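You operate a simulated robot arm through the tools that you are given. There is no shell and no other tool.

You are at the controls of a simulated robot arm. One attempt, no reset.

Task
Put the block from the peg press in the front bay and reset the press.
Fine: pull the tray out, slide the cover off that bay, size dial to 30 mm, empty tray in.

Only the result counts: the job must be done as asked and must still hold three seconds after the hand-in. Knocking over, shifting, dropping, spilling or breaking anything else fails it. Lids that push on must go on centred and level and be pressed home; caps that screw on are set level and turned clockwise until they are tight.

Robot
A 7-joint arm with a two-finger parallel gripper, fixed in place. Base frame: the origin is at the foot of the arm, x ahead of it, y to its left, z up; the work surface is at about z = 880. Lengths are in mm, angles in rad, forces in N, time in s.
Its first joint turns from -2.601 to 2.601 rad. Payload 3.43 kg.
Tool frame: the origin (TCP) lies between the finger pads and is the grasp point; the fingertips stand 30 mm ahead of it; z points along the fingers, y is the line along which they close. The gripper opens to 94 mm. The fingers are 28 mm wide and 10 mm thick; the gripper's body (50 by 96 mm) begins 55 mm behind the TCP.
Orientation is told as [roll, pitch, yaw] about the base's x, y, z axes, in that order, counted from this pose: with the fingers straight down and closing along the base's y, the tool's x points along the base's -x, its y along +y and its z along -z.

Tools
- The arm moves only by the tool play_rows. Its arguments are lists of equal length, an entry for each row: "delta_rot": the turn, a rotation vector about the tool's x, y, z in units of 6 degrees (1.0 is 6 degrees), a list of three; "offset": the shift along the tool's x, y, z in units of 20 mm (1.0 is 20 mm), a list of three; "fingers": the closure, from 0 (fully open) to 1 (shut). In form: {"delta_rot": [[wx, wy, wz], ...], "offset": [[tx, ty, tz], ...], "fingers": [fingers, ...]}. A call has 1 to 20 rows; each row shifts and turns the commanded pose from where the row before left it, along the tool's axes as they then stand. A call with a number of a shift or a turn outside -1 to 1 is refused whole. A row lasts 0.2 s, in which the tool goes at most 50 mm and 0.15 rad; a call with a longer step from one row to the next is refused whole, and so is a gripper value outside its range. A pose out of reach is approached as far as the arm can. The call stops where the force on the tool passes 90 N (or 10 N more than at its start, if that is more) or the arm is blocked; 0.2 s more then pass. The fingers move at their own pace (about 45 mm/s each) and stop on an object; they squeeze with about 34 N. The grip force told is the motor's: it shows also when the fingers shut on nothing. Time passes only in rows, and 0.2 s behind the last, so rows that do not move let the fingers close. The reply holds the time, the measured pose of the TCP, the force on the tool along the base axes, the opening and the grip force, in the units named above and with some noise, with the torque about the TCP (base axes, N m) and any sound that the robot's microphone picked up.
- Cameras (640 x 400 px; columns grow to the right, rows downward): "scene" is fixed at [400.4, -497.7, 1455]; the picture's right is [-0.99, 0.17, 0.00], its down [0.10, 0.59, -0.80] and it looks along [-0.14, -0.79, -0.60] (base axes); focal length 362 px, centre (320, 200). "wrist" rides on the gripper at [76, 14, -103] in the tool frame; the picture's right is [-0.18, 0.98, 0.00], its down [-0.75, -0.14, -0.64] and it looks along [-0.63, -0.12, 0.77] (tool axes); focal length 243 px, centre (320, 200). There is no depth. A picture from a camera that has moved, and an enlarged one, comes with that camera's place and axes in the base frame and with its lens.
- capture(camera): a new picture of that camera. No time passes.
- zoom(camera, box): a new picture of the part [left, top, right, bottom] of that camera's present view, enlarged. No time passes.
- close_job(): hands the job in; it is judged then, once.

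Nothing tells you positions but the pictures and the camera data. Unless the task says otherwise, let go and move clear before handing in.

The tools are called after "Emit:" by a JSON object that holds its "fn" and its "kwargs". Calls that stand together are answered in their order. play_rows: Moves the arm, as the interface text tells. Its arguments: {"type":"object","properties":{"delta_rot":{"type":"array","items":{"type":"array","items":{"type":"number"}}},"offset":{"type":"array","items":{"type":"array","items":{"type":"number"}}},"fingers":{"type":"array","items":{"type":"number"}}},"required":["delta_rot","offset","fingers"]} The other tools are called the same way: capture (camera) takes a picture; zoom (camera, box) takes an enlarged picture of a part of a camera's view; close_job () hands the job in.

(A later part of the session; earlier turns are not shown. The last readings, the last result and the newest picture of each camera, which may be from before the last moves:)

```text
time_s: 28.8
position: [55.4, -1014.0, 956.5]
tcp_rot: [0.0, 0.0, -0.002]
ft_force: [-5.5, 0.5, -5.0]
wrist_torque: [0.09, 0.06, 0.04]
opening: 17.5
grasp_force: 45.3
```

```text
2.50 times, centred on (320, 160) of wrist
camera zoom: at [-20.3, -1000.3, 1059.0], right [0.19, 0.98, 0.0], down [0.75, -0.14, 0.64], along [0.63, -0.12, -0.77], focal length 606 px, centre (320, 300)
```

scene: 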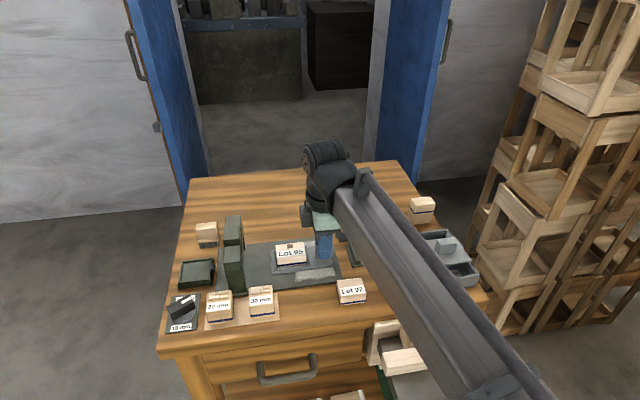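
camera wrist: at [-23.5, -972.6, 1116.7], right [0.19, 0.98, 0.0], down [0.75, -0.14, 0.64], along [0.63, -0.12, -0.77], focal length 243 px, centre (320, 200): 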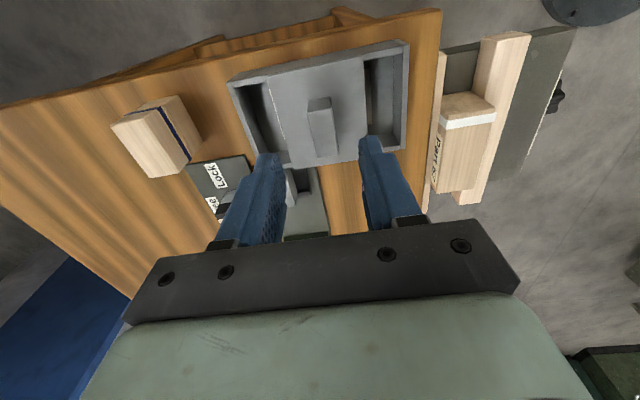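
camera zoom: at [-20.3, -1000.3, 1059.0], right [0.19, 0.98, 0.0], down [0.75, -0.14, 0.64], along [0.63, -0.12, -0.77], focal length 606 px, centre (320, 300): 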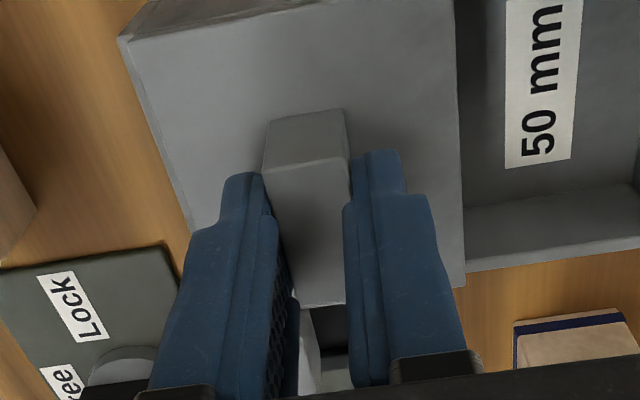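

Nearly at the rear end. A few more millimetres to check for the stop.

Emit:
{"fn": "play_rows", "kwargs": {"delta_rot": [[0, 0, 0], [0, 0, 0], [0, 0, 0]], "offset": [[0, -0.1, 0], [0, -0.1, 0], [0, -0.1, 0]], "fingers": [1, 1, 1]}}

Emit:
{"fn": "zoom", "kwargs": {"camera": "scene", "box": [400, 200, 496, 300]}}

Emit:
{"fn": "zoom", "kwargs": {"camera": "wrist", "box": [200, 80, 440, 240]}}

```text
time_s: 29.6
position: [55.4, -1019.3, 956.7]
tcp_rot: [0.002, 0.001, 0.001]
ft_force: [-3.5, 4.6, -7.1]
wrist_torque: [-0.02, 0.05, 0.05]
opening: 17.1
grasp_force: 45.0
```

```text
4.00 times, centred on (448, 250) of scene
camera zoom: at [400.4, -497.7, 1455.0], right [-0.99, 0.17, 0.0], down [0.1, 0.59, -0.8], along [-0.14, -0.79, -0.6], focal length 1449 px, centre (-192, 0)
```

zoom: 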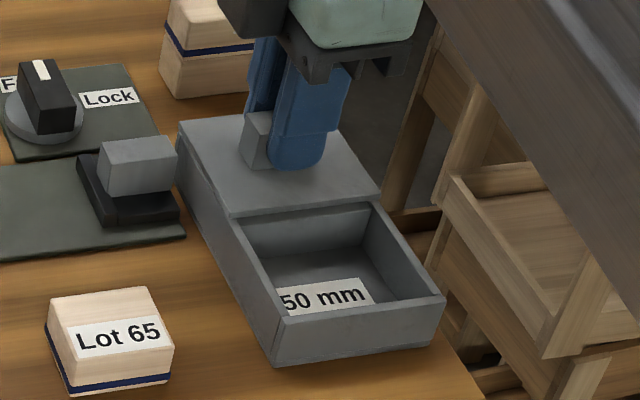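

```text
2.50 times, centred on (320, 160) of wrist
camera zoom: at [-20.3, -1005.8, 1059.1], right [0.18, 0.98, 0.0], down [0.75, -0.14, 0.64], along [0.63, -0.12, -0.77], focal length 606 px, centre (320, 300)
```

zoom: 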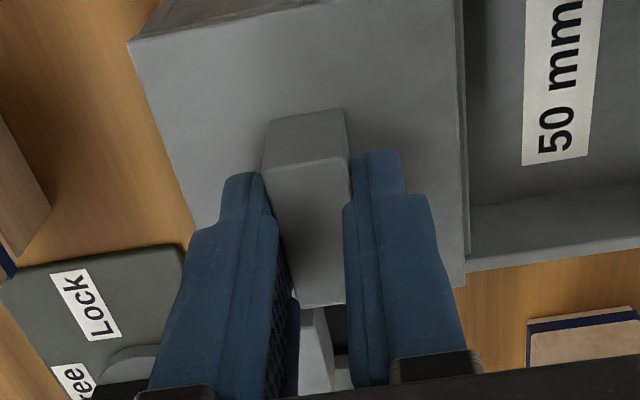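

The cover now clears the front bay fully, with its rear edge flush with the box end. Releasing and rising, then viewing the bay.

Emit:
{"fn": "play_rows", "kwargs": {"delta_rot": [[0, 0, 0], [0, 0, 0], [0, 0, 0], [0, 0, 0], [0, 0, 0], [0, 0, 0], [0, 0, 0], [0, 0, 0], [0, 0, 0], [0, 0, 0]], "offset": [[0, 0.05, 0], [0, 0, 0], [0, 0, 0], [0, 0, -0.4], [0, 0, -0.8], [0, 0.5, -1], [0, 0.8, -1], [0, 0.8, -1], [0, 0.8, -1], [0, 0.8, -1]], "fingers": [0.5, 0.5, 0.5, 0.5, 0.5, 0.5, 0.5, 0.3, 0, 0]}}

Emit:
{"fn": "capture", "kwargs": {"camera": "wrist"}}

Emit:
{"fn": "zoom", "kwargs": {"camera": "wrist", "box": [240, 60, 400, 200]}}

Emit:
{"fn": "zoom", "kwargs": {"camera": "scene", "box": [400, 200, 496, 300]}}

```text
time_s: 31.8
position: [55.9, -946.3, 1081.7]
tcp_rot: [0.001, 0.001, 0.0]
ft_force: [0.3, 0.6, -0.6]
wrist_torque: [0.0, 0.0, -0.01]
opening: 93.9
grasp_force: 0.1
```

```text
taken
camera wrist: at [-20.3, -930.3, 1184.5], right [0.18, 0.98, 0.0], down [0.75, -0.14, 0.64], along [0.63, -0.12, -0.77], focal length 243 px, centre (320, 200)
```

wrist: 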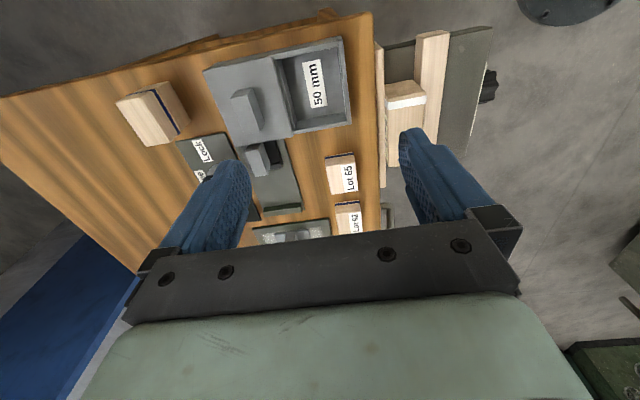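

```text
2.86 times, centred on (320, 130) of wrist
camera zoom: at [-20.3, -930.3, 1184.5], right [0.18, 0.98, 0.0], down [0.75, -0.14, 0.64], along [0.63, -0.12, -0.77], focal length 693 px, centre (320, 400)
```

zoom: 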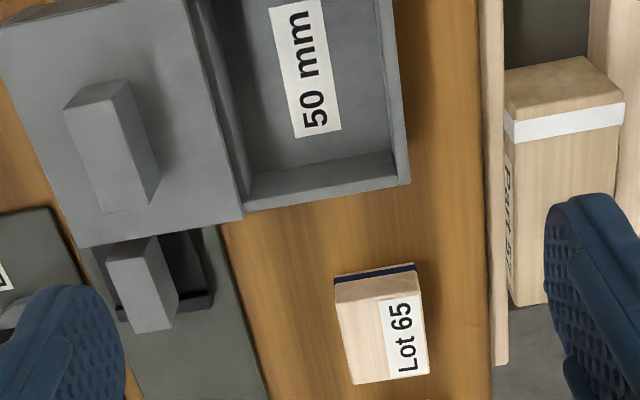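

```text
4.00 times, centred on (448, 250) of scene
camera zoom: at [400.4, -497.7, 1455.0], right [-0.99, 0.17, 0.0], down [0.1, 0.59, -0.8], along [-0.14, -0.79, -0.6], focal length 1449 px, centre (-192, 0)
```

zoom: 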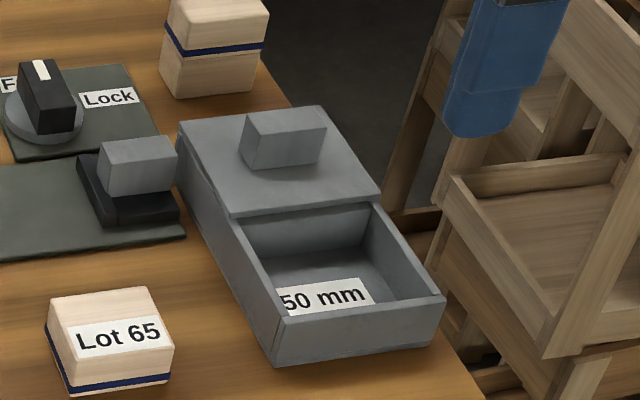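

Zooming on the bay for precise interior dimensions.

Emit:
{"fn": "zoom", "kwargs": {"camera": "wrist", "box": [265, 30, 361, 140]}}

```text
3.64 times, centred on (313, 85) of wrist
camera zoom: at [-20.3, -930.3, 1184.5], right [0.18, 0.98, 0.0], down [0.75, -0.14, 0.64], along [0.63, -0.12, -0.77], focal length 882 px, centre (346, 618)
```

zoom: 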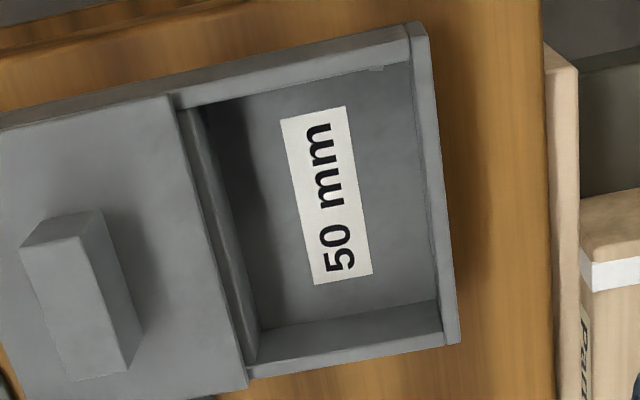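

Bay interior is ~72×60 mm centred near (56, −951), rim ≈912, floor ≈885; the block is ~59×39.5×25 mm, so I'll grip just the top of the block and lower it in lengthwise along x. Returning to the block now.

Emit:
{"fn": "play_rows", "kwargs": {"delta_rot": [[0, 0, 0], [0, 0, 0], [0, 0, 0], [0, 0, 0], [0, 0, 0], [0, 0, 0], [0, 0, 0], [0, 0, 0], [0, 0, 0], [0, 0, 0], [0, 0, 0], [0, 0, 0], [0, 0, 0], [0, 0, 0], [0, 0, 0], [0, 0, 0], [0, 0, 0], [0, 0, 0], [0, 0, 0]], "offset": [[-0.98, -0.29, 0], [-0.98, -0.29, 0], [-0.98, -0.29, 0], [-0.98, -0.29, 0], [-0.98, -0.29, 0], [-0.98, -0.29, 0], [-0.98, -0.29, 0], [-0.98, -0.29, 0], [-0.98, -0.29, 0], [-0.98, -0.29, 0], [-0.98, -0.29, 0], [-0.98, -0.29, 0], [-0.98, -0.29, 0], [-0.98, -0.29, 0], [-0.98, -0.29, 0], [-0.98, -0.29, 0], [0, 0, 1], [0, 0, 1], [0, 0, 1]], "fingers": [0, 0, 0, 0, 0, 0, 0, 0, 0, 0, 0, 0, 0, 0, 0, 0.2, 0.35, 0.35, 0.35]}}

Emit:
{"fn": "capture", "kwargs": {"camera": "wrist"}}

Emit:
{"fn": "zoom", "kwargs": {"camera": "wrist", "box": [240, 80, 400, 230]}}

Emit:
{"fn": "zoom", "kwargs": {"camera": "scene", "box": [220, 190, 348, 290]}}

```text
time_s: 35.8
position: [369.4, -1038.7, 1021.7]
tcp_rot: [0.001, 0.0, 0.0]
ft_force: [-0.9, 1.0, 1.0]
wrist_torque: [-0.02, 0.03, 0.02]
opening: 61.3
grasp_force: 0.0
```

```text
taken
camera wrist: at [294.5, -1024.5, 1124.0], right [0.18, 0.98, 0.0], down [0.75, -0.14, 0.64], along [0.63, -0.12, -0.77], focal length 243 px, centre (320, 200)
```

wrist: 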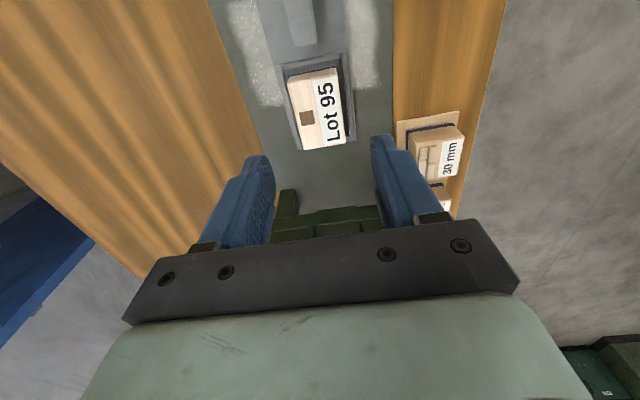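

```text
2.67 times, centred on (320, 155) of wrist
camera zoom: at [294.5, -1024.5, 1124.0], right [0.18, 0.98, 0.0], down [0.75, -0.14, 0.64], along [0.63, -0.12, -0.77], focal length 647 px, centre (320, 320)
```

zoom: 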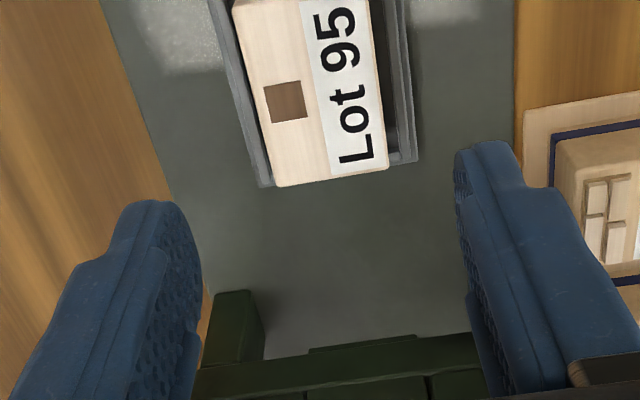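

```text
4.00 times, centred on (284, 240) of scene
camera zoom: at [400.4, -497.7, 1455.0], right [-0.99, 0.17, 0.0], down [0.1, 0.59, -0.8], along [-0.14, -0.79, -0.6], focal length 1449 px, centre (464, 40)
```

zoom: 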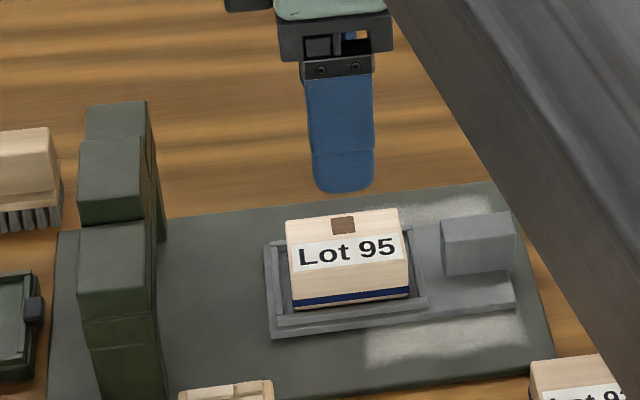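

Block centre confirmed at ≈(369.7, −1040.4). Descending so the tips are ~7 mm below its top and closing.

Emit:
{"fn": "play_rows", "kwargs": {"delta_rot": [[0, 0, 0], [0, 0, 0], [0, 0, 0], [0, 0, 0], [0, 0, 0], [0, 0, 0], [0, 0, 0], [0, 0, 0], [0, 0, 0], [0, 0, 0]], "offset": [[0, -0.09, 0.8], [0, 0, 0.9], [0, 0, 0.9], [0, 0, 0.8], [0, 0, 0.53], [0, 0, 0], [0, 0, 0], [0, 0, 0], [0, 0, 0], [0, 0, 0]], "fingers": [0.35, 0.35, 0.35, 0.35, 0.35, 0.35, 1, 1, 1, 1]}}

Emit:
{"fn": "zoom", "kwargs": {"camera": "scene", "box": [240, 210, 336, 280]}}

Emit:
{"fn": "zoom", "kwargs": {"camera": "wrist", "box": [220, 80, 420, 240]}}

```text
time_s: 38.0
position: [370.4, -1040.0, 942.8]
tcp_rot: [0.0, 0.0, 0.0]
ft_force: [-0.1, -0.4, 0.1]
wrist_torque: [0.0, -0.01, 0.0]
opening: 38.9
grasp_force: 34.1
```

```text
5.71 times, centred on (288, 245) of scene
camera zoom: at [400.4, -497.7, 1455.0], right [-0.99, 0.17, 0.0], down [0.1, 0.59, -0.8], along [-0.14, -0.79, -0.6], focal length 2070 px, centre (503, -57)
```

zoom: 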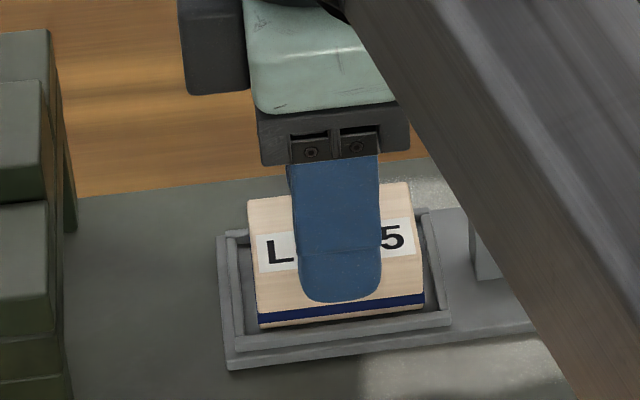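

```text
2.50 times, centred on (320, 160) of wrist
camera zoom: at [293.9, -1026.0, 1044.9], right [0.18, 0.98, 0.0], down [0.75, -0.14, 0.64], along [0.63, -0.12, -0.77], focal length 606 px, centre (320, 300)
```

zoom: 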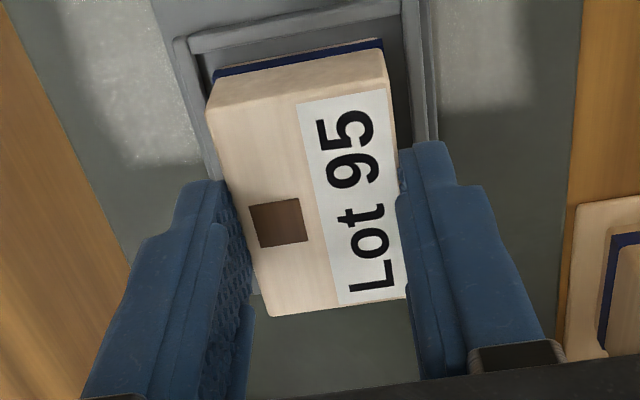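

Block gripped (38.9 mm). Lifting and carrying it to the front bay.

Emit:
{"fn": "play_rows", "kwargs": {"delta_rot": [[0, 0, 0], [0, 0, 0], [0, 0, 0], [0, 0, 0], [0, 0, 0], [0, 0, 0], [0, 0, 0], [0, 0, 0]], "offset": [[0, 0, -0.2], [0, 0, -0.5], [0, 0, -0.8], [0, 0, -0.8], [0, 0, -0.8], [0, 0, -0.8], [0, 0, -0.8], [0, 0, -0.3]], "fingers": [1, 1, 1, 1, 1, 1, 1, 1]}}

Emit:
{"fn": "zoom", "kwargs": {"camera": "scene", "box": [220, 170, 348, 290]}}

Emit:
{"fn": "zoom", "kwargs": {"camera": "wrist", "box": [220, 80, 420, 240]}}

```text
time_s: 39.8
position: [368.6, -1041.3, 1042.5]
tcp_rot: [0.0, 0.0, 0.001]
ft_force: [0.5, -0.4, -1.6]
wrist_torque: [0.01, -0.01, -0.02]
opening: 0.0
grasp_force: 33.1
```

```text
3.33 times, centred on (284, 230) of scene
camera zoom: at [400.4, -497.7, 1455.0], right [-0.99, 0.17, 0.0], down [0.1, 0.59, -0.8], along [-0.14, -0.79, -0.6], focal length 1207 px, centre (440, 100)
```

zoom: 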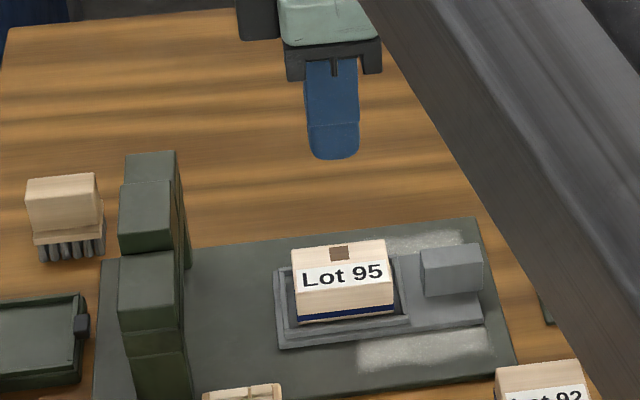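

```text
2.50 times, centred on (320, 160) of wrist
camera zoom: at [292.9, -1026.3, 1145.4], right [0.18, 0.98, 0.0], down [0.75, -0.14, 0.64], along [0.63, -0.12, -0.77], focal length 606 px, centre (320, 300)
```

zoom: 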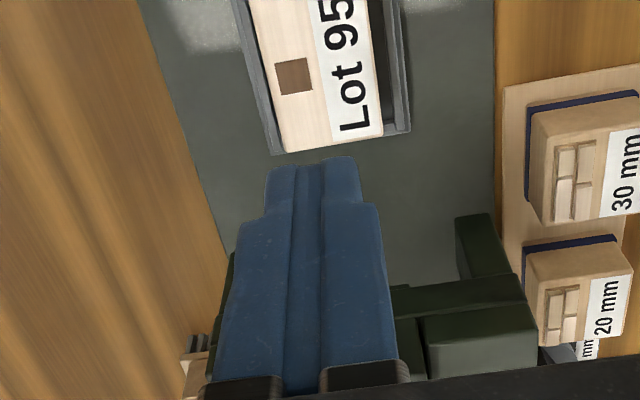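

The shallow grip slipped; the block is still sitting in the tray. I'll check the tray wall height to see how much deeper I can grip.

Emit:
{"fn": "zoom", "kwargs": {"camera": "scene", "box": [270, 235, 318, 275]}}

Emit:
{"fn": "zoom", "kwargs": {"camera": "wrist", "box": [300, 70, 390, 150]}}

```text
10.00 times, centred on (294, 255) of scene
camera zoom: at [400.4, -497.7, 1455.0], right [-0.99, 0.17, 0.0], down [0.1, 0.59, -0.8], along [-0.14, -0.79, -0.6], focal length 3622 px, centre (580, -350)
```

zoom: 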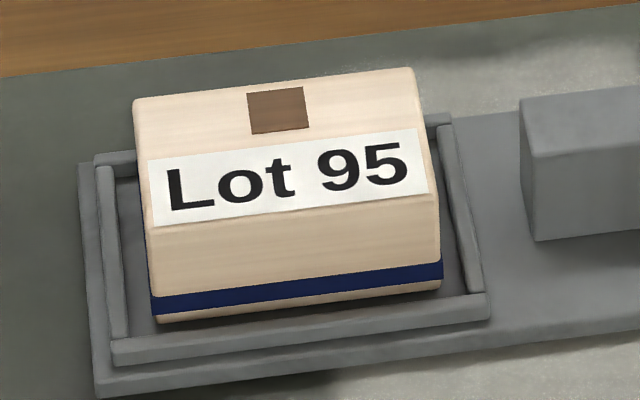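

```text
5.00 times, centred on (345, 110) of wrist
camera zoom: at [292.9, -1026.3, 1145.4], right [0.18, 0.98, 0.0], down [0.75, -0.14, 0.64], along [0.63, -0.12, -0.77], focal length 1213 px, centre (195, 650)
```

zoom: 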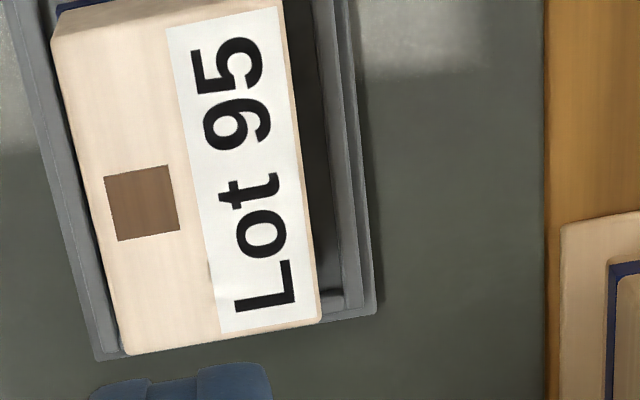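

Block top is ≈922 with rounded edges and tray walls only reach ≈901, so I can grip deeper. Reopening, descending to tips ≈908 and lifting slowly.

Emit:
{"fn": "play_rows", "kwargs": {"delta_rot": [[0, 0, 0], [0, 0, 0], [0, 0, 0], [0, 0, 0], [0, 0, 0], [0, 0, 0], [0, 0, 0], [0, 0, 0], [0, 0, 0], [0, 0, 0], [0, 0, 0], [0, 0, 0], [0, 0, 0], [0, 0, 0]], "offset": [[0, 0.03, 0], [0, 0, 0], [0, 0, 0], [0, 0, 0], [0, 0, 0.9], [0, 0, 0.9], [0, 0, 0.9], [0, 0, 0.9], [0, 0, 0.9], [0, 0, 0.72], [0, 0, 0], [0, 0, 0], [0, 0, 0], [0, 0, 0]], "fingers": [0.35, 0.35, 0.35, 0.35, 0.35, 0.35, 0.35, 0.35, 0.35, 0.35, 0.35, 0.35, 0.35, 0.35]}}

Emit:
{"fn": "zoom", "kwargs": {"camera": "wrist", "box": [220, 80, 420, 240]}}

Emit:
{"fn": "zoom", "kwargs": {"camera": "scene", "box": [240, 210, 336, 280]}}

```text
time_s: 42.8
position: [367.9, -1040.4, 939.2]
tcp_rot: [-0.001, -0.001, 0.001]
ft_force: [-0.2, 0.6, -0.3]
wrist_torque: [-0.01, 0.02, 0.02]
opening: 61.2
grasp_force: 0.0
```

```text
2.50 times, centred on (320, 160) of wrist
camera zoom: at [292.7, -1026.2, 1042.2], right [0.18, 0.98, 0.0], down [0.75, -0.14, 0.64], along [0.63, -0.12, -0.77], focal length 606 px, centre (320, 300)
```

zoom: 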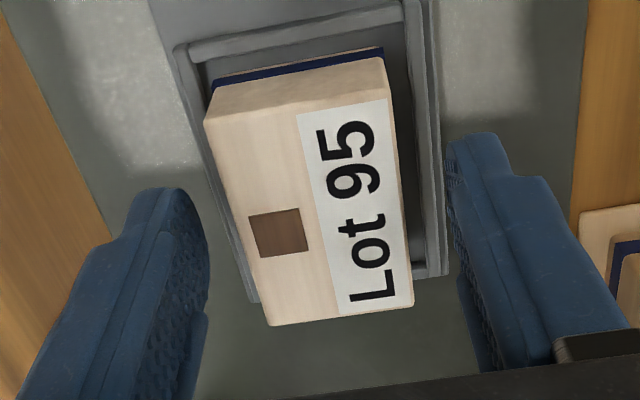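

```text
5.71 times, centred on (288, 245) of scene
camera zoom: at [400.4, -497.7, 1455.0], right [-0.99, 0.17, 0.0], down [0.1, 0.59, -0.8], along [-0.14, -0.79, -0.6], focal length 2070 px, centre (503, -57)
```

zoom: 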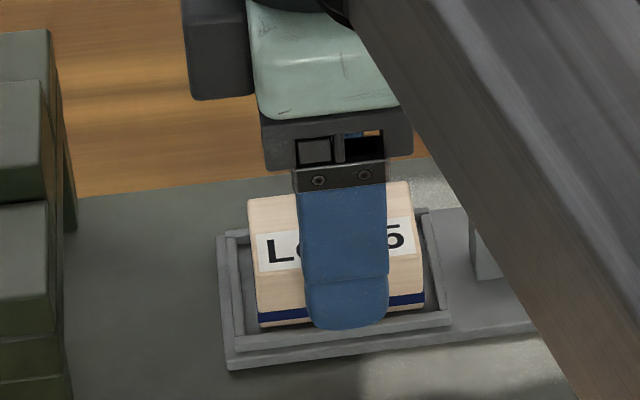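

Aligned. Lowering 2 mm more, gripping, then a small test lift.

Emit:
{"fn": "play_rows", "kwargs": {"delta_rot": [[0, 0, 0], [0, 0, 0], [0, 0, 0], [0, 0, 0], [0, 0, 0], [0, 0, 0], [0, 0, 0], [0, 0, 0], [0, 0, 0], [0, 0, 0], [0, 0, 0]], "offset": [[-0.08, 0, 0.1], [0, 0, 0], [0, 0, 0], [0, 0, 0], [0, 0, 0], [0, 0, -0.05], [0, 0, -0.05], [0, 0, -0.1], [0, 0, -0.1], [0, 0, -0.1], [0, 0, 0]], "fingers": [0.35, 1, 1, 1, 1, 1, 1, 1, 1, 1, 1]}}

Emit:
{"fn": "zoom", "kwargs": {"camera": "wrist", "box": [220, 80, 420, 240]}}

Emit:
{"fn": "zoom", "kwargs": {"camera": "scene", "box": [240, 210, 336, 280]}}

```text
time_s: 45.2
position: [370.1, -1039.6, 944.3]
tcp_rot: [0.0, -0.001, -0.001]
ft_force: [-0.1, -0.1, -0.1]
wrist_torque: [-0.01, 0.0, 0.01]
opening: 38.6
grasp_force: 34.0
```

```text
2.50 times, centred on (320, 160) of wrist
camera zoom: at [294.9, -1025.4, 1046.8], right [0.18, 0.98, 0.0], down [0.75, -0.14, 0.64], along [0.63, -0.12, -0.77], focal length 606 px, centre (320, 300)
```

zoom: 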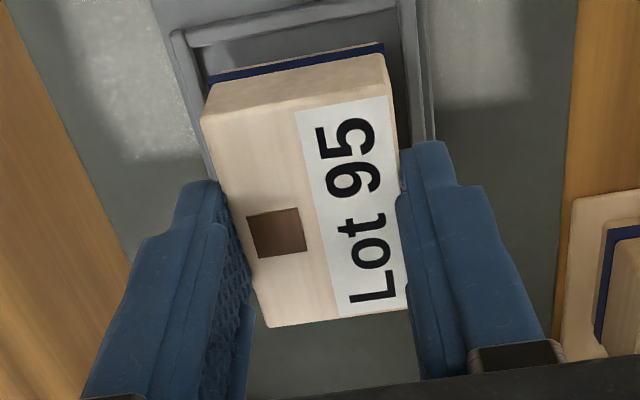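

```text
5.71 times, centred on (288, 245) of scene
camera zoom: at [400.4, -497.7, 1455.0], right [-0.99, 0.17, 0.0], down [0.1, 0.59, -0.8], along [-0.14, -0.79, -0.6], focal length 2070 px, centre (503, -57)
```

zoom: 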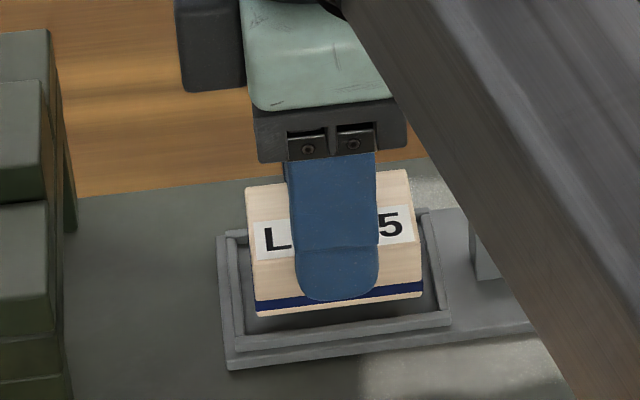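

The block has lifted with the gripper. Continuing up slowly.

Emit:
{"fn": "play_rows", "kwargs": {"delta_rot": [[0, 0, 0], [0, 0, 0], [0, 0, 0], [0, 0, 0], [0, 0, 0], [0, 0, 0]], "offset": [[0, 0, -0.2], [0, 0, -0.3], [0, 0, -0.3], [0, 0, -0.3], [0, 0, -0.3], [0, 0, -0.1]], "fingers": [1, 1, 1, 1, 1, 1]}}

Emit:
{"fn": "zoom", "kwargs": {"camera": "wrist", "box": [220, 80, 420, 240]}}

Emit:
{"fn": "zoom", "kwargs": {"camera": "scene", "box": [240, 200, 336, 280]}}

```text
time_s: 46.6
position: [369.9, -1040.4, 973.9]
tcp_rot: [0.0, 0.001, 0.001]
ft_force: [-0.6, 0.3, -1.4]
wrist_torque: [-0.01, 0.03, 0.0]
opening: 38.9
grasp_force: 34.2
```

```text
2.50 times, centred on (320, 160) of wrist
camera zoom: at [295.9, -1025.0, 1076.9], right [0.18, 0.98, 0.0], down [0.75, -0.14, 0.64], along [0.63, -0.12, -0.77], focal length 606 px, centre (320, 300)
```

zoom: 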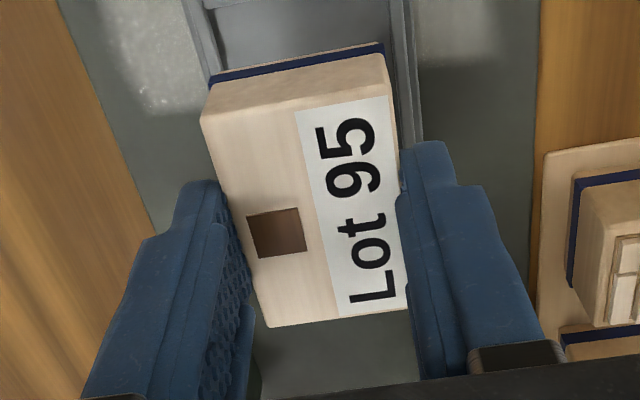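

```text
5.00 times, centred on (288, 240) of scene
camera zoom: at [400.4, -497.7, 1455.0], right [-0.99, 0.17, 0.0], down [0.1, 0.59, -0.8], along [-0.14, -0.79, -0.6], focal length 1811 px, centre (480, 0)
```

zoom: 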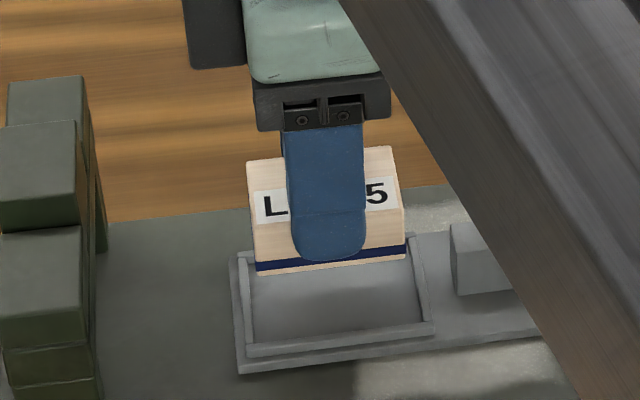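

Held firmly. Raising a little and carrying to above the bay at about (56, −949.5).

Emit:
{"fn": "play_rows", "kwargs": {"delta_rot": [[0, 0, 0], [0, 0, 0], [0, 0, 0], [0, 0, 0], [0, 0, 0], [0, 0, 0], [0, 0, 0], [0, 0, 0], [0, 0, 0], [0, 0, 0], [0, 0, 0], [0, 0, 0], [0, 0, 0], [0, 0, 0], [0, 0, 0], [0, 0, 0], [0, 0, 0], [0, 0, 0], [0, 0, 0], [0, 0, 0]], "offset": [[0, 0, -0.5], [0, 0, -0.7], [0.4, 0.1, -0.7], [0.7, 0.2, -0.3], [0.98, 0.29, 0], [0.98, 0.29, 0], [0.98, 0.29, 0], [0.98, 0.29, 0], [0.98, 0.29, 0], [0.98, 0.29, 0], [0.98, 0.29, 0], [0.98, 0.29, 0], [0.98, 0.29, 0], [0.98, 0.29, 0], [0.98, 0.29, 0], [0.98, 0.29, 0], [0.98, 0.29, 0], [0.98, 0.29, 0], [0.6, 0.15, 0], [0.27, 0.05, 0]], "fingers": [1, 1, 1, 1, 1, 1, 1, 1, 1, 1, 1, 1, 1, 1, 1, 1, 1, 1, 1, 1]}}

Emit:
{"fn": "capture", "kwargs": {"camera": "wrist"}}

Emit:
{"fn": "capture", "kwargs": {"camera": "scene"}}

Emit:
{"fn": "zoom", "kwargs": {"camera": "scene", "box": [400, 200, 496, 300]}}

```text
time_s: 50.8
position: [55.6, -949.3, 1018.1]
tcp_rot: [0.0, -0.001, -0.004]
ft_force: [-0.6, 0.7, -1.4]
wrist_torque: [0.0, -0.03, -0.03]
opening: 38.6
grasp_force: 34.0
```

```text
taken
camera wrist: at [-19.4, -934.3, 1121.1], right [0.18, 0.98, 0.0], down [0.75, -0.14, 0.64], along [0.63, -0.12, -0.77], focal length 243 px, centre (320, 200)
```

wrist: 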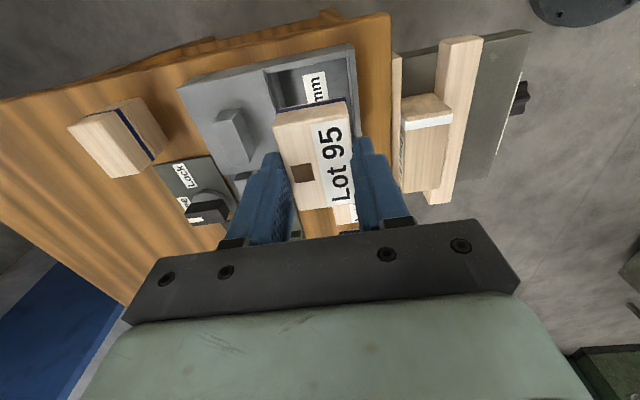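

```text
taken
```

scene: 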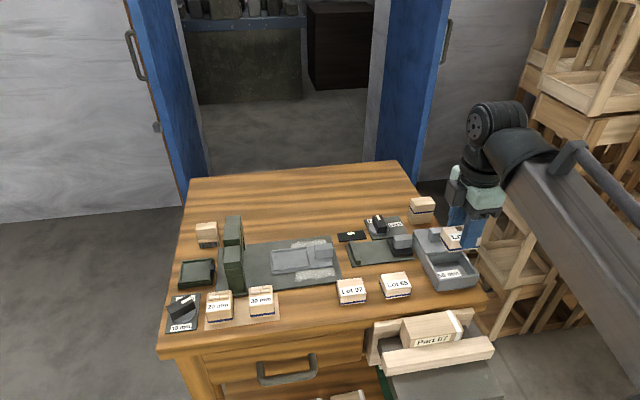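

```text
4.00 times, centred on (448, 250) of scene
camera zoom: at [400.4, -497.7, 1455.0], right [-0.99, 0.17, 0.0], down [0.1, 0.59, -0.8], along [-0.14, -0.79, -0.6], focal length 1449 px, centre (-192, 0)
```

zoom: 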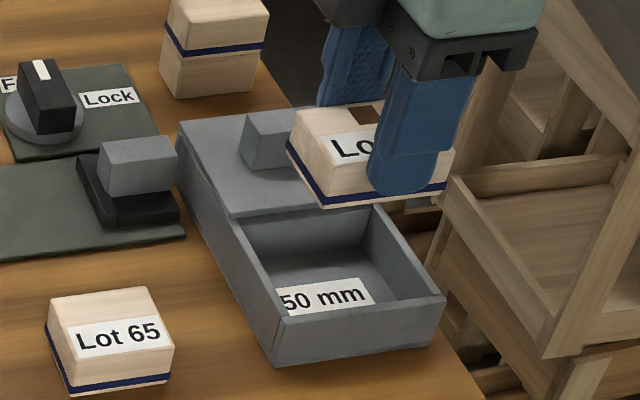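

Positioned. Lowering until the block bottom is just above the rim and checking.

Emit:
{"fn": "play_rows", "kwargs": {"delta_rot": [[0, 0, 0], [0, 0, 0], [0, 0, 0], [0, 0, 0]], "offset": [[0, 0, 0.6], [0, 0, 0.9], [0, 0, 0.9], [0, 0, 0.5]], "fingers": [1, 1, 1, 1]}}

Emit:
{"fn": "zoom", "kwargs": {"camera": "wrist", "box": [200, 70, 440, 240]}}

Emit:
{"fn": "zoom", "kwargs": {"camera": "scene", "box": [410, 220, 490, 300]}}

```text
time_s: 51.8
position: [57.8, -949.4, 959.9]
tcp_rot: [0.0, 0.001, -0.001]
ft_force: [-0.8, 0.3, 0.3]
wrist_torque: [-0.01, 0.03, -0.01]
opening: 38.8
grasp_force: 34.0
```

```text
2.35 times, centred on (320, 155) of wrist
camera zoom: at [-18.0, -935.6, 1062.6], right [0.18, 0.98, 0.0], down [0.75, -0.14, 0.64], along [0.63, -0.12, -0.77], focal length 571 px, centre (320, 306)
```

zoom: 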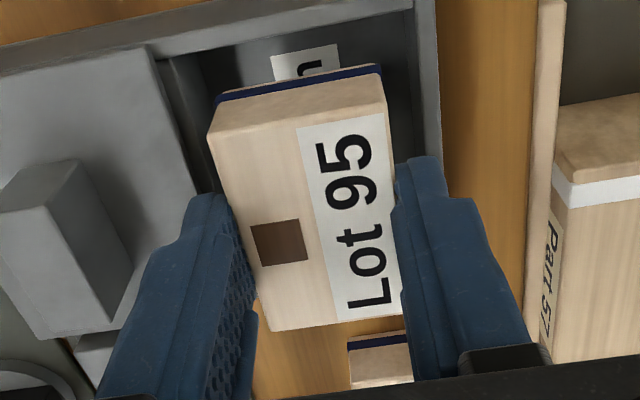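

```text
5.00 times, centred on (450, 260) of scene
camera zoom: at [400.4, -497.7, 1455.0], right [-0.99, 0.17, 0.0], down [0.1, 0.59, -0.8], along [-0.14, -0.79, -0.6], focal length 1811 px, centre (-330, -100)
```

zoom: 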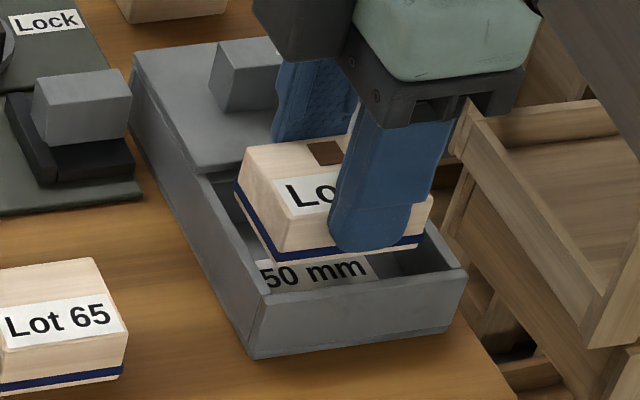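

Alignment looks good. Lowering ~15 mm so that the fingertips are just above the rim.

Emit:
{"fn": "play_rows", "kwargs": {"delta_rot": [[0, 0, 0], [0, 0, 0], [0, 0, 0], [0, 0, 0]], "offset": [[0.05, 0, 0.3], [0, 0, 0.25], [0, 0, 0.2], [0, 0, 0]], "fingers": [1, 1, 1, 1]}}

Emit:
{"fn": "zoom", "kwargs": {"camera": "wrist", "box": [200, 70, 440, 240]}}

Emit:
{"fn": "zoom", "kwargs": {"camera": "scene", "box": [410, 220, 490, 300]}}

```text
time_s: 52.8
position: [56.0, -950.1, 945.4]
tcp_rot: [0.001, -0.002, 0.001]
ft_force: [-0.2, -0.1, -0.1]
wrist_torque: [0.0, 0.02, 0.05]
opening: 38.7
grasp_force: 34.1
```

```text
2.35 times, centred on (320, 155) of wrist
camera zoom: at [-19.8, -935.0, 1048.0], right [0.18, 0.98, 0.0], down [0.75, -0.14, 0.64], along [0.63, -0.12, -0.77], focal length 571 px, centre (320, 306)
```

zoom: 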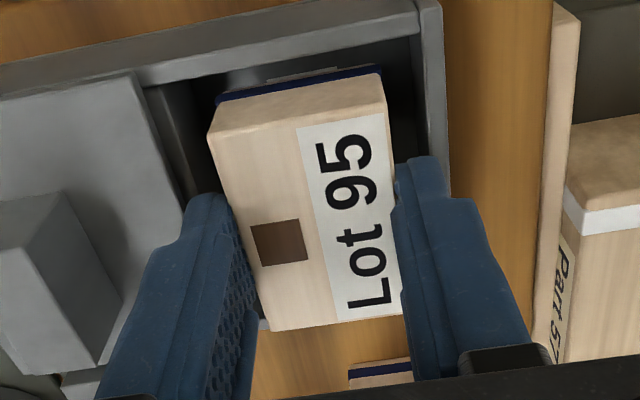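

```text
5.00 times, centred on (450, 260) of scene
camera zoom: at [400.4, -497.7, 1455.0], right [-0.99, 0.17, 0.0], down [0.1, 0.59, -0.8], along [-0.14, -0.79, -0.6], focal length 1811 px, centre (-330, -100)
```

zoom: 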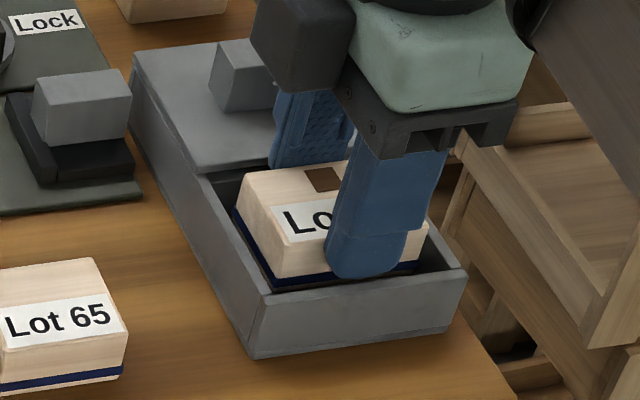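

Tips are just above the rim. I'll release with a small opening so the fingers don't touch the cover or front wall, letting the block settle the last bit, then rise.

Emit:
{"fn": "play_rows", "kwargs": {"delta_rot": [[0, 0, 0], [0, 0, 0], [0, 0, 0], [0, 0, 0], [0, 0, 0]], "offset": [[0, 0.05, 0.06], [0, 0, 0], [0, 0, 0], [0, 0, 0], [0, 0, 0]], "fingers": [1, 1, 0.54, 0.53, 0.53]}}

Emit:
{"fn": "zoom", "kwargs": {"camera": "wrist", "box": [200, 70, 440, 240]}}

Emit:
{"fn": "zoom", "kwargs": {"camera": "scene", "box": [410, 220, 490, 300]}}

```text
time_s: 54.0
position: [54.9, -948.5, 943.6]
tcp_rot: [0.001, 0.0, 0.0]
ft_force: [0.2, -0.3, -0.5]
wrist_torque: [0.0, -0.04, -0.01]
opening: 44.1
grasp_force: 0.1
```

```text
2.35 times, centred on (320, 155) of wrist
camera zoom: at [-19.6, -933.9, 1046.7], right [0.18, 0.98, 0.0], down [0.75, -0.14, 0.64], along [0.63, -0.12, -0.77], focal length 571 px, centre (320, 306)
```

zoom: 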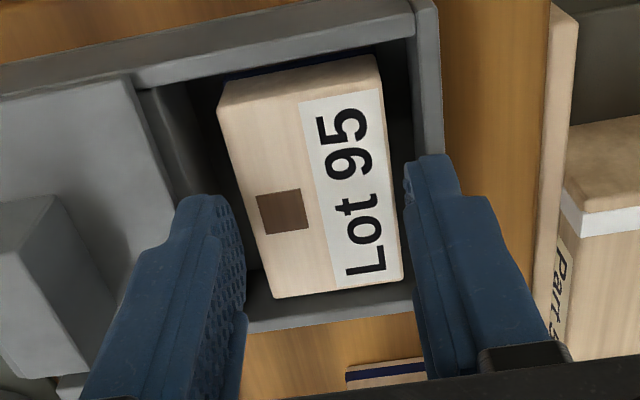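

```text
5.00 times, centred on (450, 260) of scene
camera zoom: at [400.4, -497.7, 1455.0], right [-0.99, 0.17, 0.0], down [0.1, 0.59, -0.8], along [-0.14, -0.79, -0.6], focal length 1811 px, centre (-330, -100)
```

zoom: 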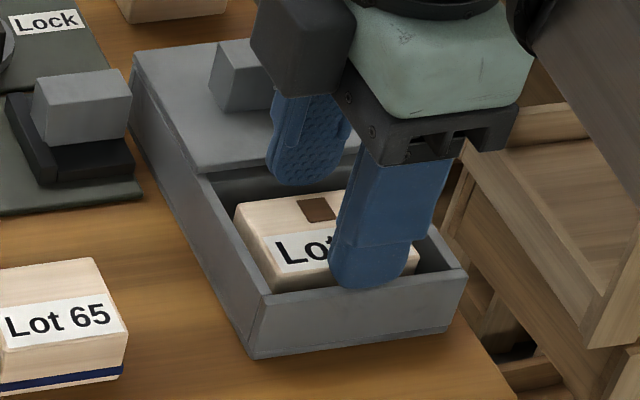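

The block dropped flat into the bay. Rising and verifying.

Emit:
{"fn": "play_rows", "kwargs": {"delta_rot": [[0, 0, 0], [0, 0, 0], [0, 0, 0], [0, 0, 0], [0, 0, 0], [0, 0, 0]], "offset": [[0, 0, -0.4], [0, 0, -0.8], [0, 0, -1], [0, 0, -1], [0, 0, -1], [0, 0, -1]], "fingers": [0.53, 0.53, 0.53, 0.53, 0.53, 0.53]}}

Emit:
{"fn": "zoom", "kwargs": {"camera": "wrist", "box": [200, 20, 440, 200]}}

Emit:
{"fn": "zoom", "kwargs": {"camera": "scene", "box": [410, 220, 490, 300]}}

```text
time_s: 55.4
position: [56.0, -948.3, 1049.1]
tcp_rot: [-0.002, 0.0, 0.0]
ft_force: [-0.4, 0.4, -0.2]
wrist_torque: [-0.01, -0.04, -0.03]
opening: 44.3
grasp_force: 0.1
```

```text
2.22 times, centred on (320, 110) of wrist
camera zoom: at [-19.1, -934.0, 1151.6], right [0.18, 0.98, 0.0], down [0.75, -0.14, 0.64], along [0.63, -0.12, -0.77], focal length 539 px, centre (320, 400)
```

zoom: 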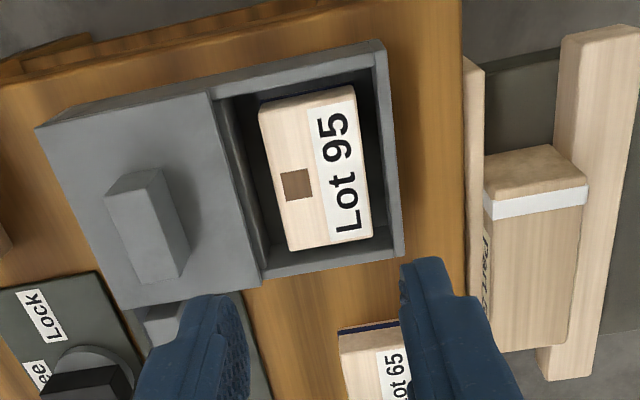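

```text
5.00 times, centred on (450, 260) of scene
camera zoom: at [400.4, -497.7, 1455.0], right [-0.99, 0.17, 0.0], down [0.1, 0.59, -0.8], along [-0.14, -0.79, -0.6], focal length 1811 px, centre (-330, -100)
```

zoom: 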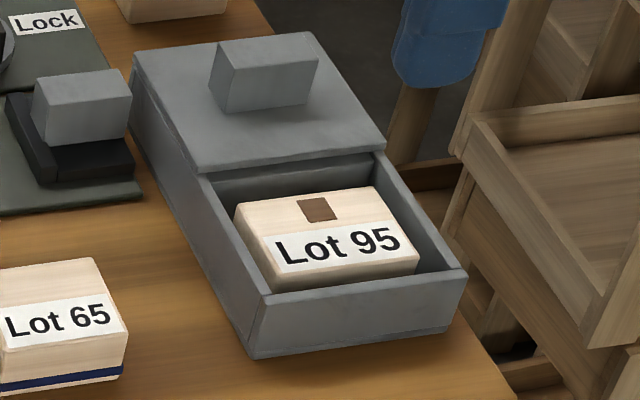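

Block 95 sits flat in the front bay. Next: fly left to view the size dial near (574, −934).

Emit:
{"fn": "play_rows", "kwargs": {"delta_rot": [[0, 0, 0], [0, 0, 0], [0, 0, 0], [0, 0, 0], [0, 0, 0], [0, 0, 0], [0, 0, 0], [0, 0, 0], [0, 0, 0], [0, 0, 0], [0, 0, 0], [0, 0, 0], [0, 0, 0], [0, 0, 0], [0, 0, 0], [0, 0, 0], [0, 0, 0], [0, 0, 0], [0, 0, 0]], "offset": [[-0.98, 0.11, -0.5], [-0.98, 0.11, -0.5], [-0.98, 0.11, -0.5], [-0.98, 0.11, 0], [-0.98, 0.11, 0], [-0.98, 0.11, 0], [-0.98, 0.11, 0], [-0.98, 0.11, 0], [-0.98, 0.11, 0], [-0.98, 0.11, 0], [-0.98, 0.11, 0], [-0.98, 0.11, 0], [-0.98, 0.11, 0], [-0.98, 0.11, 0], [-0.98, 0.11, 0], [-0.98, 0.11, 0], [-0.98, 0.11, 0], [-0.98, 0.11, 0], [-0.98, 0.11, 0]], "fingers": [0.5, 0.5, 0.5, 0.5, 0.5, 0.5, 0.5, 0.5, 0.5, 0.5, 0.5, 0.5, 0.5, 0.5, 0.5, 0.5, 0.5, 0.5, 0.5]}}

Emit:
{"fn": "capture", "kwargs": {"camera": "wrist"}}

Emit:
{"fn": "zoom", "kwargs": {"camera": "wrist", "box": [240, 120, 400, 240]}}

Emit:
{"fn": "zoom", "kwargs": {"camera": "scene", "box": [155, 285, 215, 335]}}

```text
time_s: 59.4
position: [428.4, -905.2, 1076.7]
tcp_rot: [0.0, 0.001, -0.003]
ft_force: [-0.1, 0.4, -0.8]
wrist_torque: [0.02, 0.01, 0.02]
opening: 47.3
grasp_force: 0.1
```

```text
taken
camera wrist: at [352.3, -890.7, 1179.6], right [0.18, 0.98, 0.0], down [0.75, -0.14, 0.64], along [0.63, -0.12, -0.77], focal length 243 px, centre (320, 200)
```

wrist: 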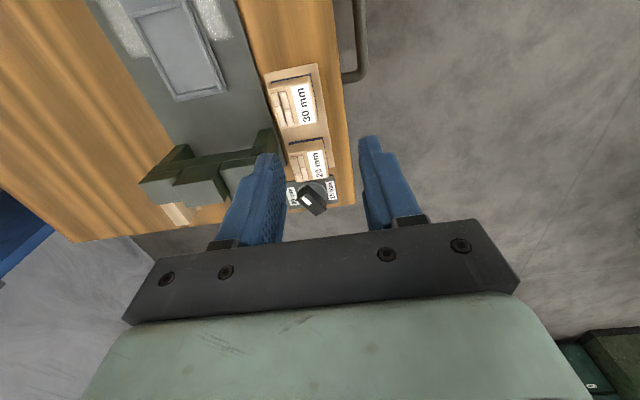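

```text
3.33 times, centred on (320, 180) of wrist
camera zoom: at [352.3, -890.7, 1179.6], right [0.18, 0.98, 0.0], down [0.75, -0.14, 0.64], along [0.63, -0.12, -0.77], focal length 809 px, centre (320, 267)
```

zoom: 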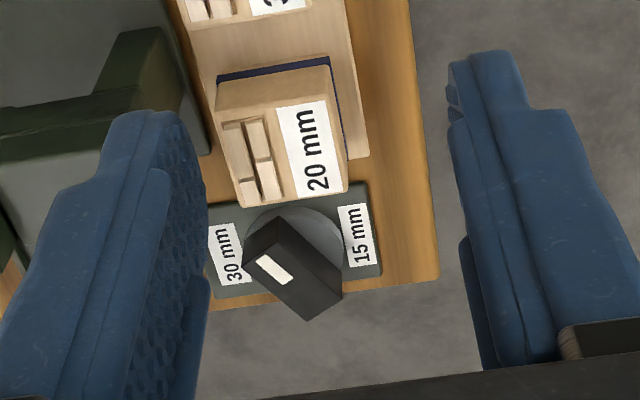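

```text
8.00 times, centred on (185, 310) of scene
camera zoom: at [400.4, -497.7, 1455.0], right [-0.99, 0.17, 0.0], down [0.1, 0.59, -0.8], along [-0.14, -0.79, -0.6], focal length 2898 px, centre (1400, -680)
```

zoom: 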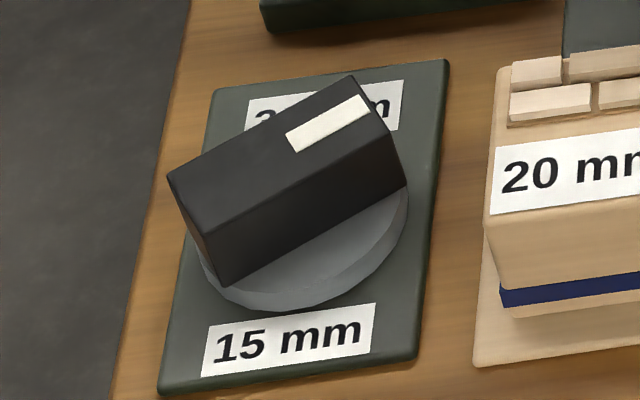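

Two labels: 30 mm on the rear side, 15 mm on the front. Zooming in on the knob to determine its pose.

Emit:
{"fn": "zoom", "kwargs": {"camera": "wrist", "box": [286, 170, 346, 220]}}

```text
8.00 times, centred on (316, 195) of wrist
camera zoom: at [352.3, -890.7, 1179.6], right [0.18, 0.98, 0.0], down [0.75, -0.14, 0.64], along [0.63, -0.12, -0.77], focal length 1941 px, centre (352, 240)
```

zoom: 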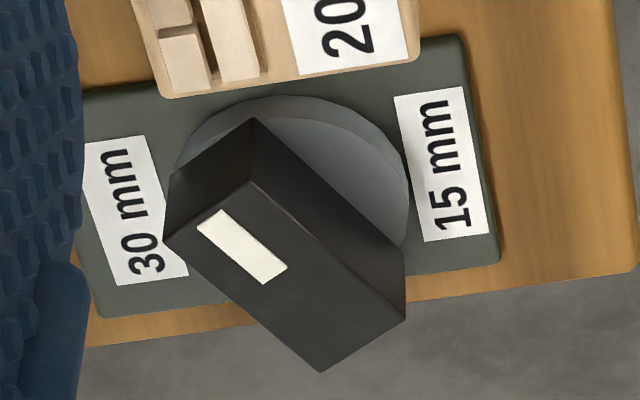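

Dial knob: centre ≈(581, −947), bar 43×21 mm, z 891–909, pointer currently at about −150°; the 30 mm label is straight toward −y, so it needs +60° counter-clockwise from above. Moving above it and yawing +30° to grip across the bar.

Emit:
{"fn": "play_rows", "kwargs": {"delta_rot": [[0, 0, 0], [0, 0, 0], [0, 0, 0], [0, 0, 0], [0, 0, 0], [0, 0, 0], [0, 0, 0], [0, 0, 0], [0, 0, -1], [0, 0, -1], [0, 0, -1], [0, 0, -1], [0, 0, -1], [0, 0, 0]], "offset": [[-0.95, -0.26, 0], [-0.95, -0.26, 0], [-0.95, -0.26, 0], [-0.95, -0.26, 0], [-0.95, -0.26, 0], [-0.95, -0.26, 0], [-0.95, -0.26, 0], [-0.95, -0.26, 0], [0, 0, 0], [0, 0, 0], [0, 0, 0], [0, 0, 0], [0, 0, 0], [0, 0, 0]], "fingers": [0.6, 0.6, 0.6, 0.6, 0.6, 0.6, 0.6, 0.6, 0.6, 0.6, 0.6, 0.6, 0.6, 0.6]}}

Emit:
{"fn": "capture", "kwargs": {"camera": "wrist"}}

Emit:
{"fn": "capture", "kwargs": {"camera": "scene"}}

```text
time_s: 62.4
position: [581.0, -947.6, 1077.1]
tcp_rot: [-0.002, 0.0, 0.524]
ft_force: [0.3, 0.4, -0.6]
wrist_torque: [-0.02, 0.0, -0.02]
opening: 37.4
grasp_force: 0.1
```

```text
taken
camera wrist: at [507.9, -973.7, 1180.1], right [-0.33, 0.94, 0.0], down [0.72, 0.26, 0.64], along [0.61, 0.21, -0.77], focal length 243 px, centre (320, 200)
```

wrist: 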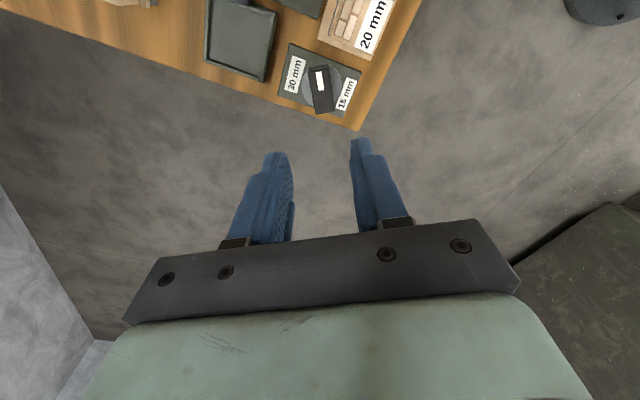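

```text
taken
```

scene: 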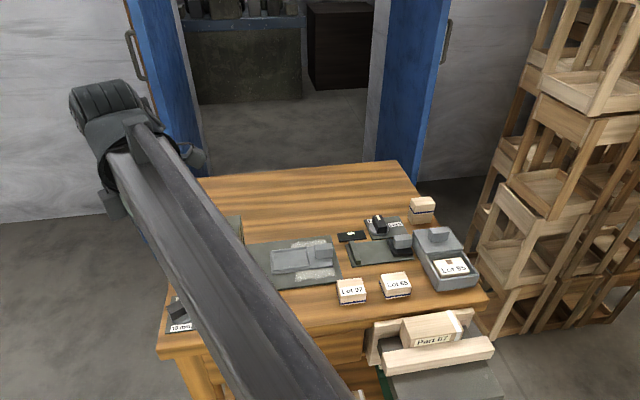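

Zooming on the dial from this angle to refine its position.

Emit:
{"fn": "zoom", "kwargs": {"camera": "wrist", "box": [276, 35, 366, 130]}}

```text
4.21 times, centred on (321, 82) of wrist
camera zoom: at [507.9, -973.7, 1180.1], right [-0.33, 0.94, 0.0], down [0.72, 0.26, 0.64], along [0.61, 0.21, -0.77], focal length 1022 px, centre (316, 695)
```

zoom: 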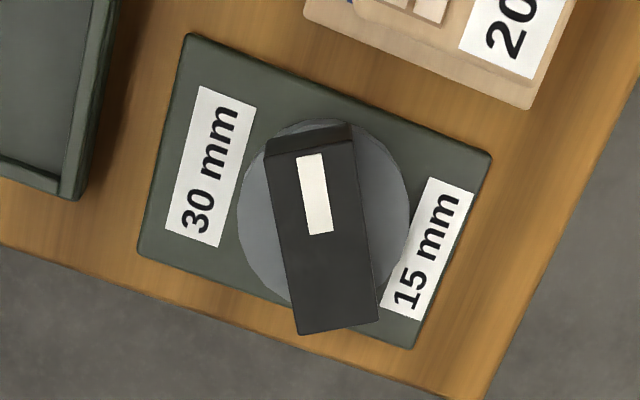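

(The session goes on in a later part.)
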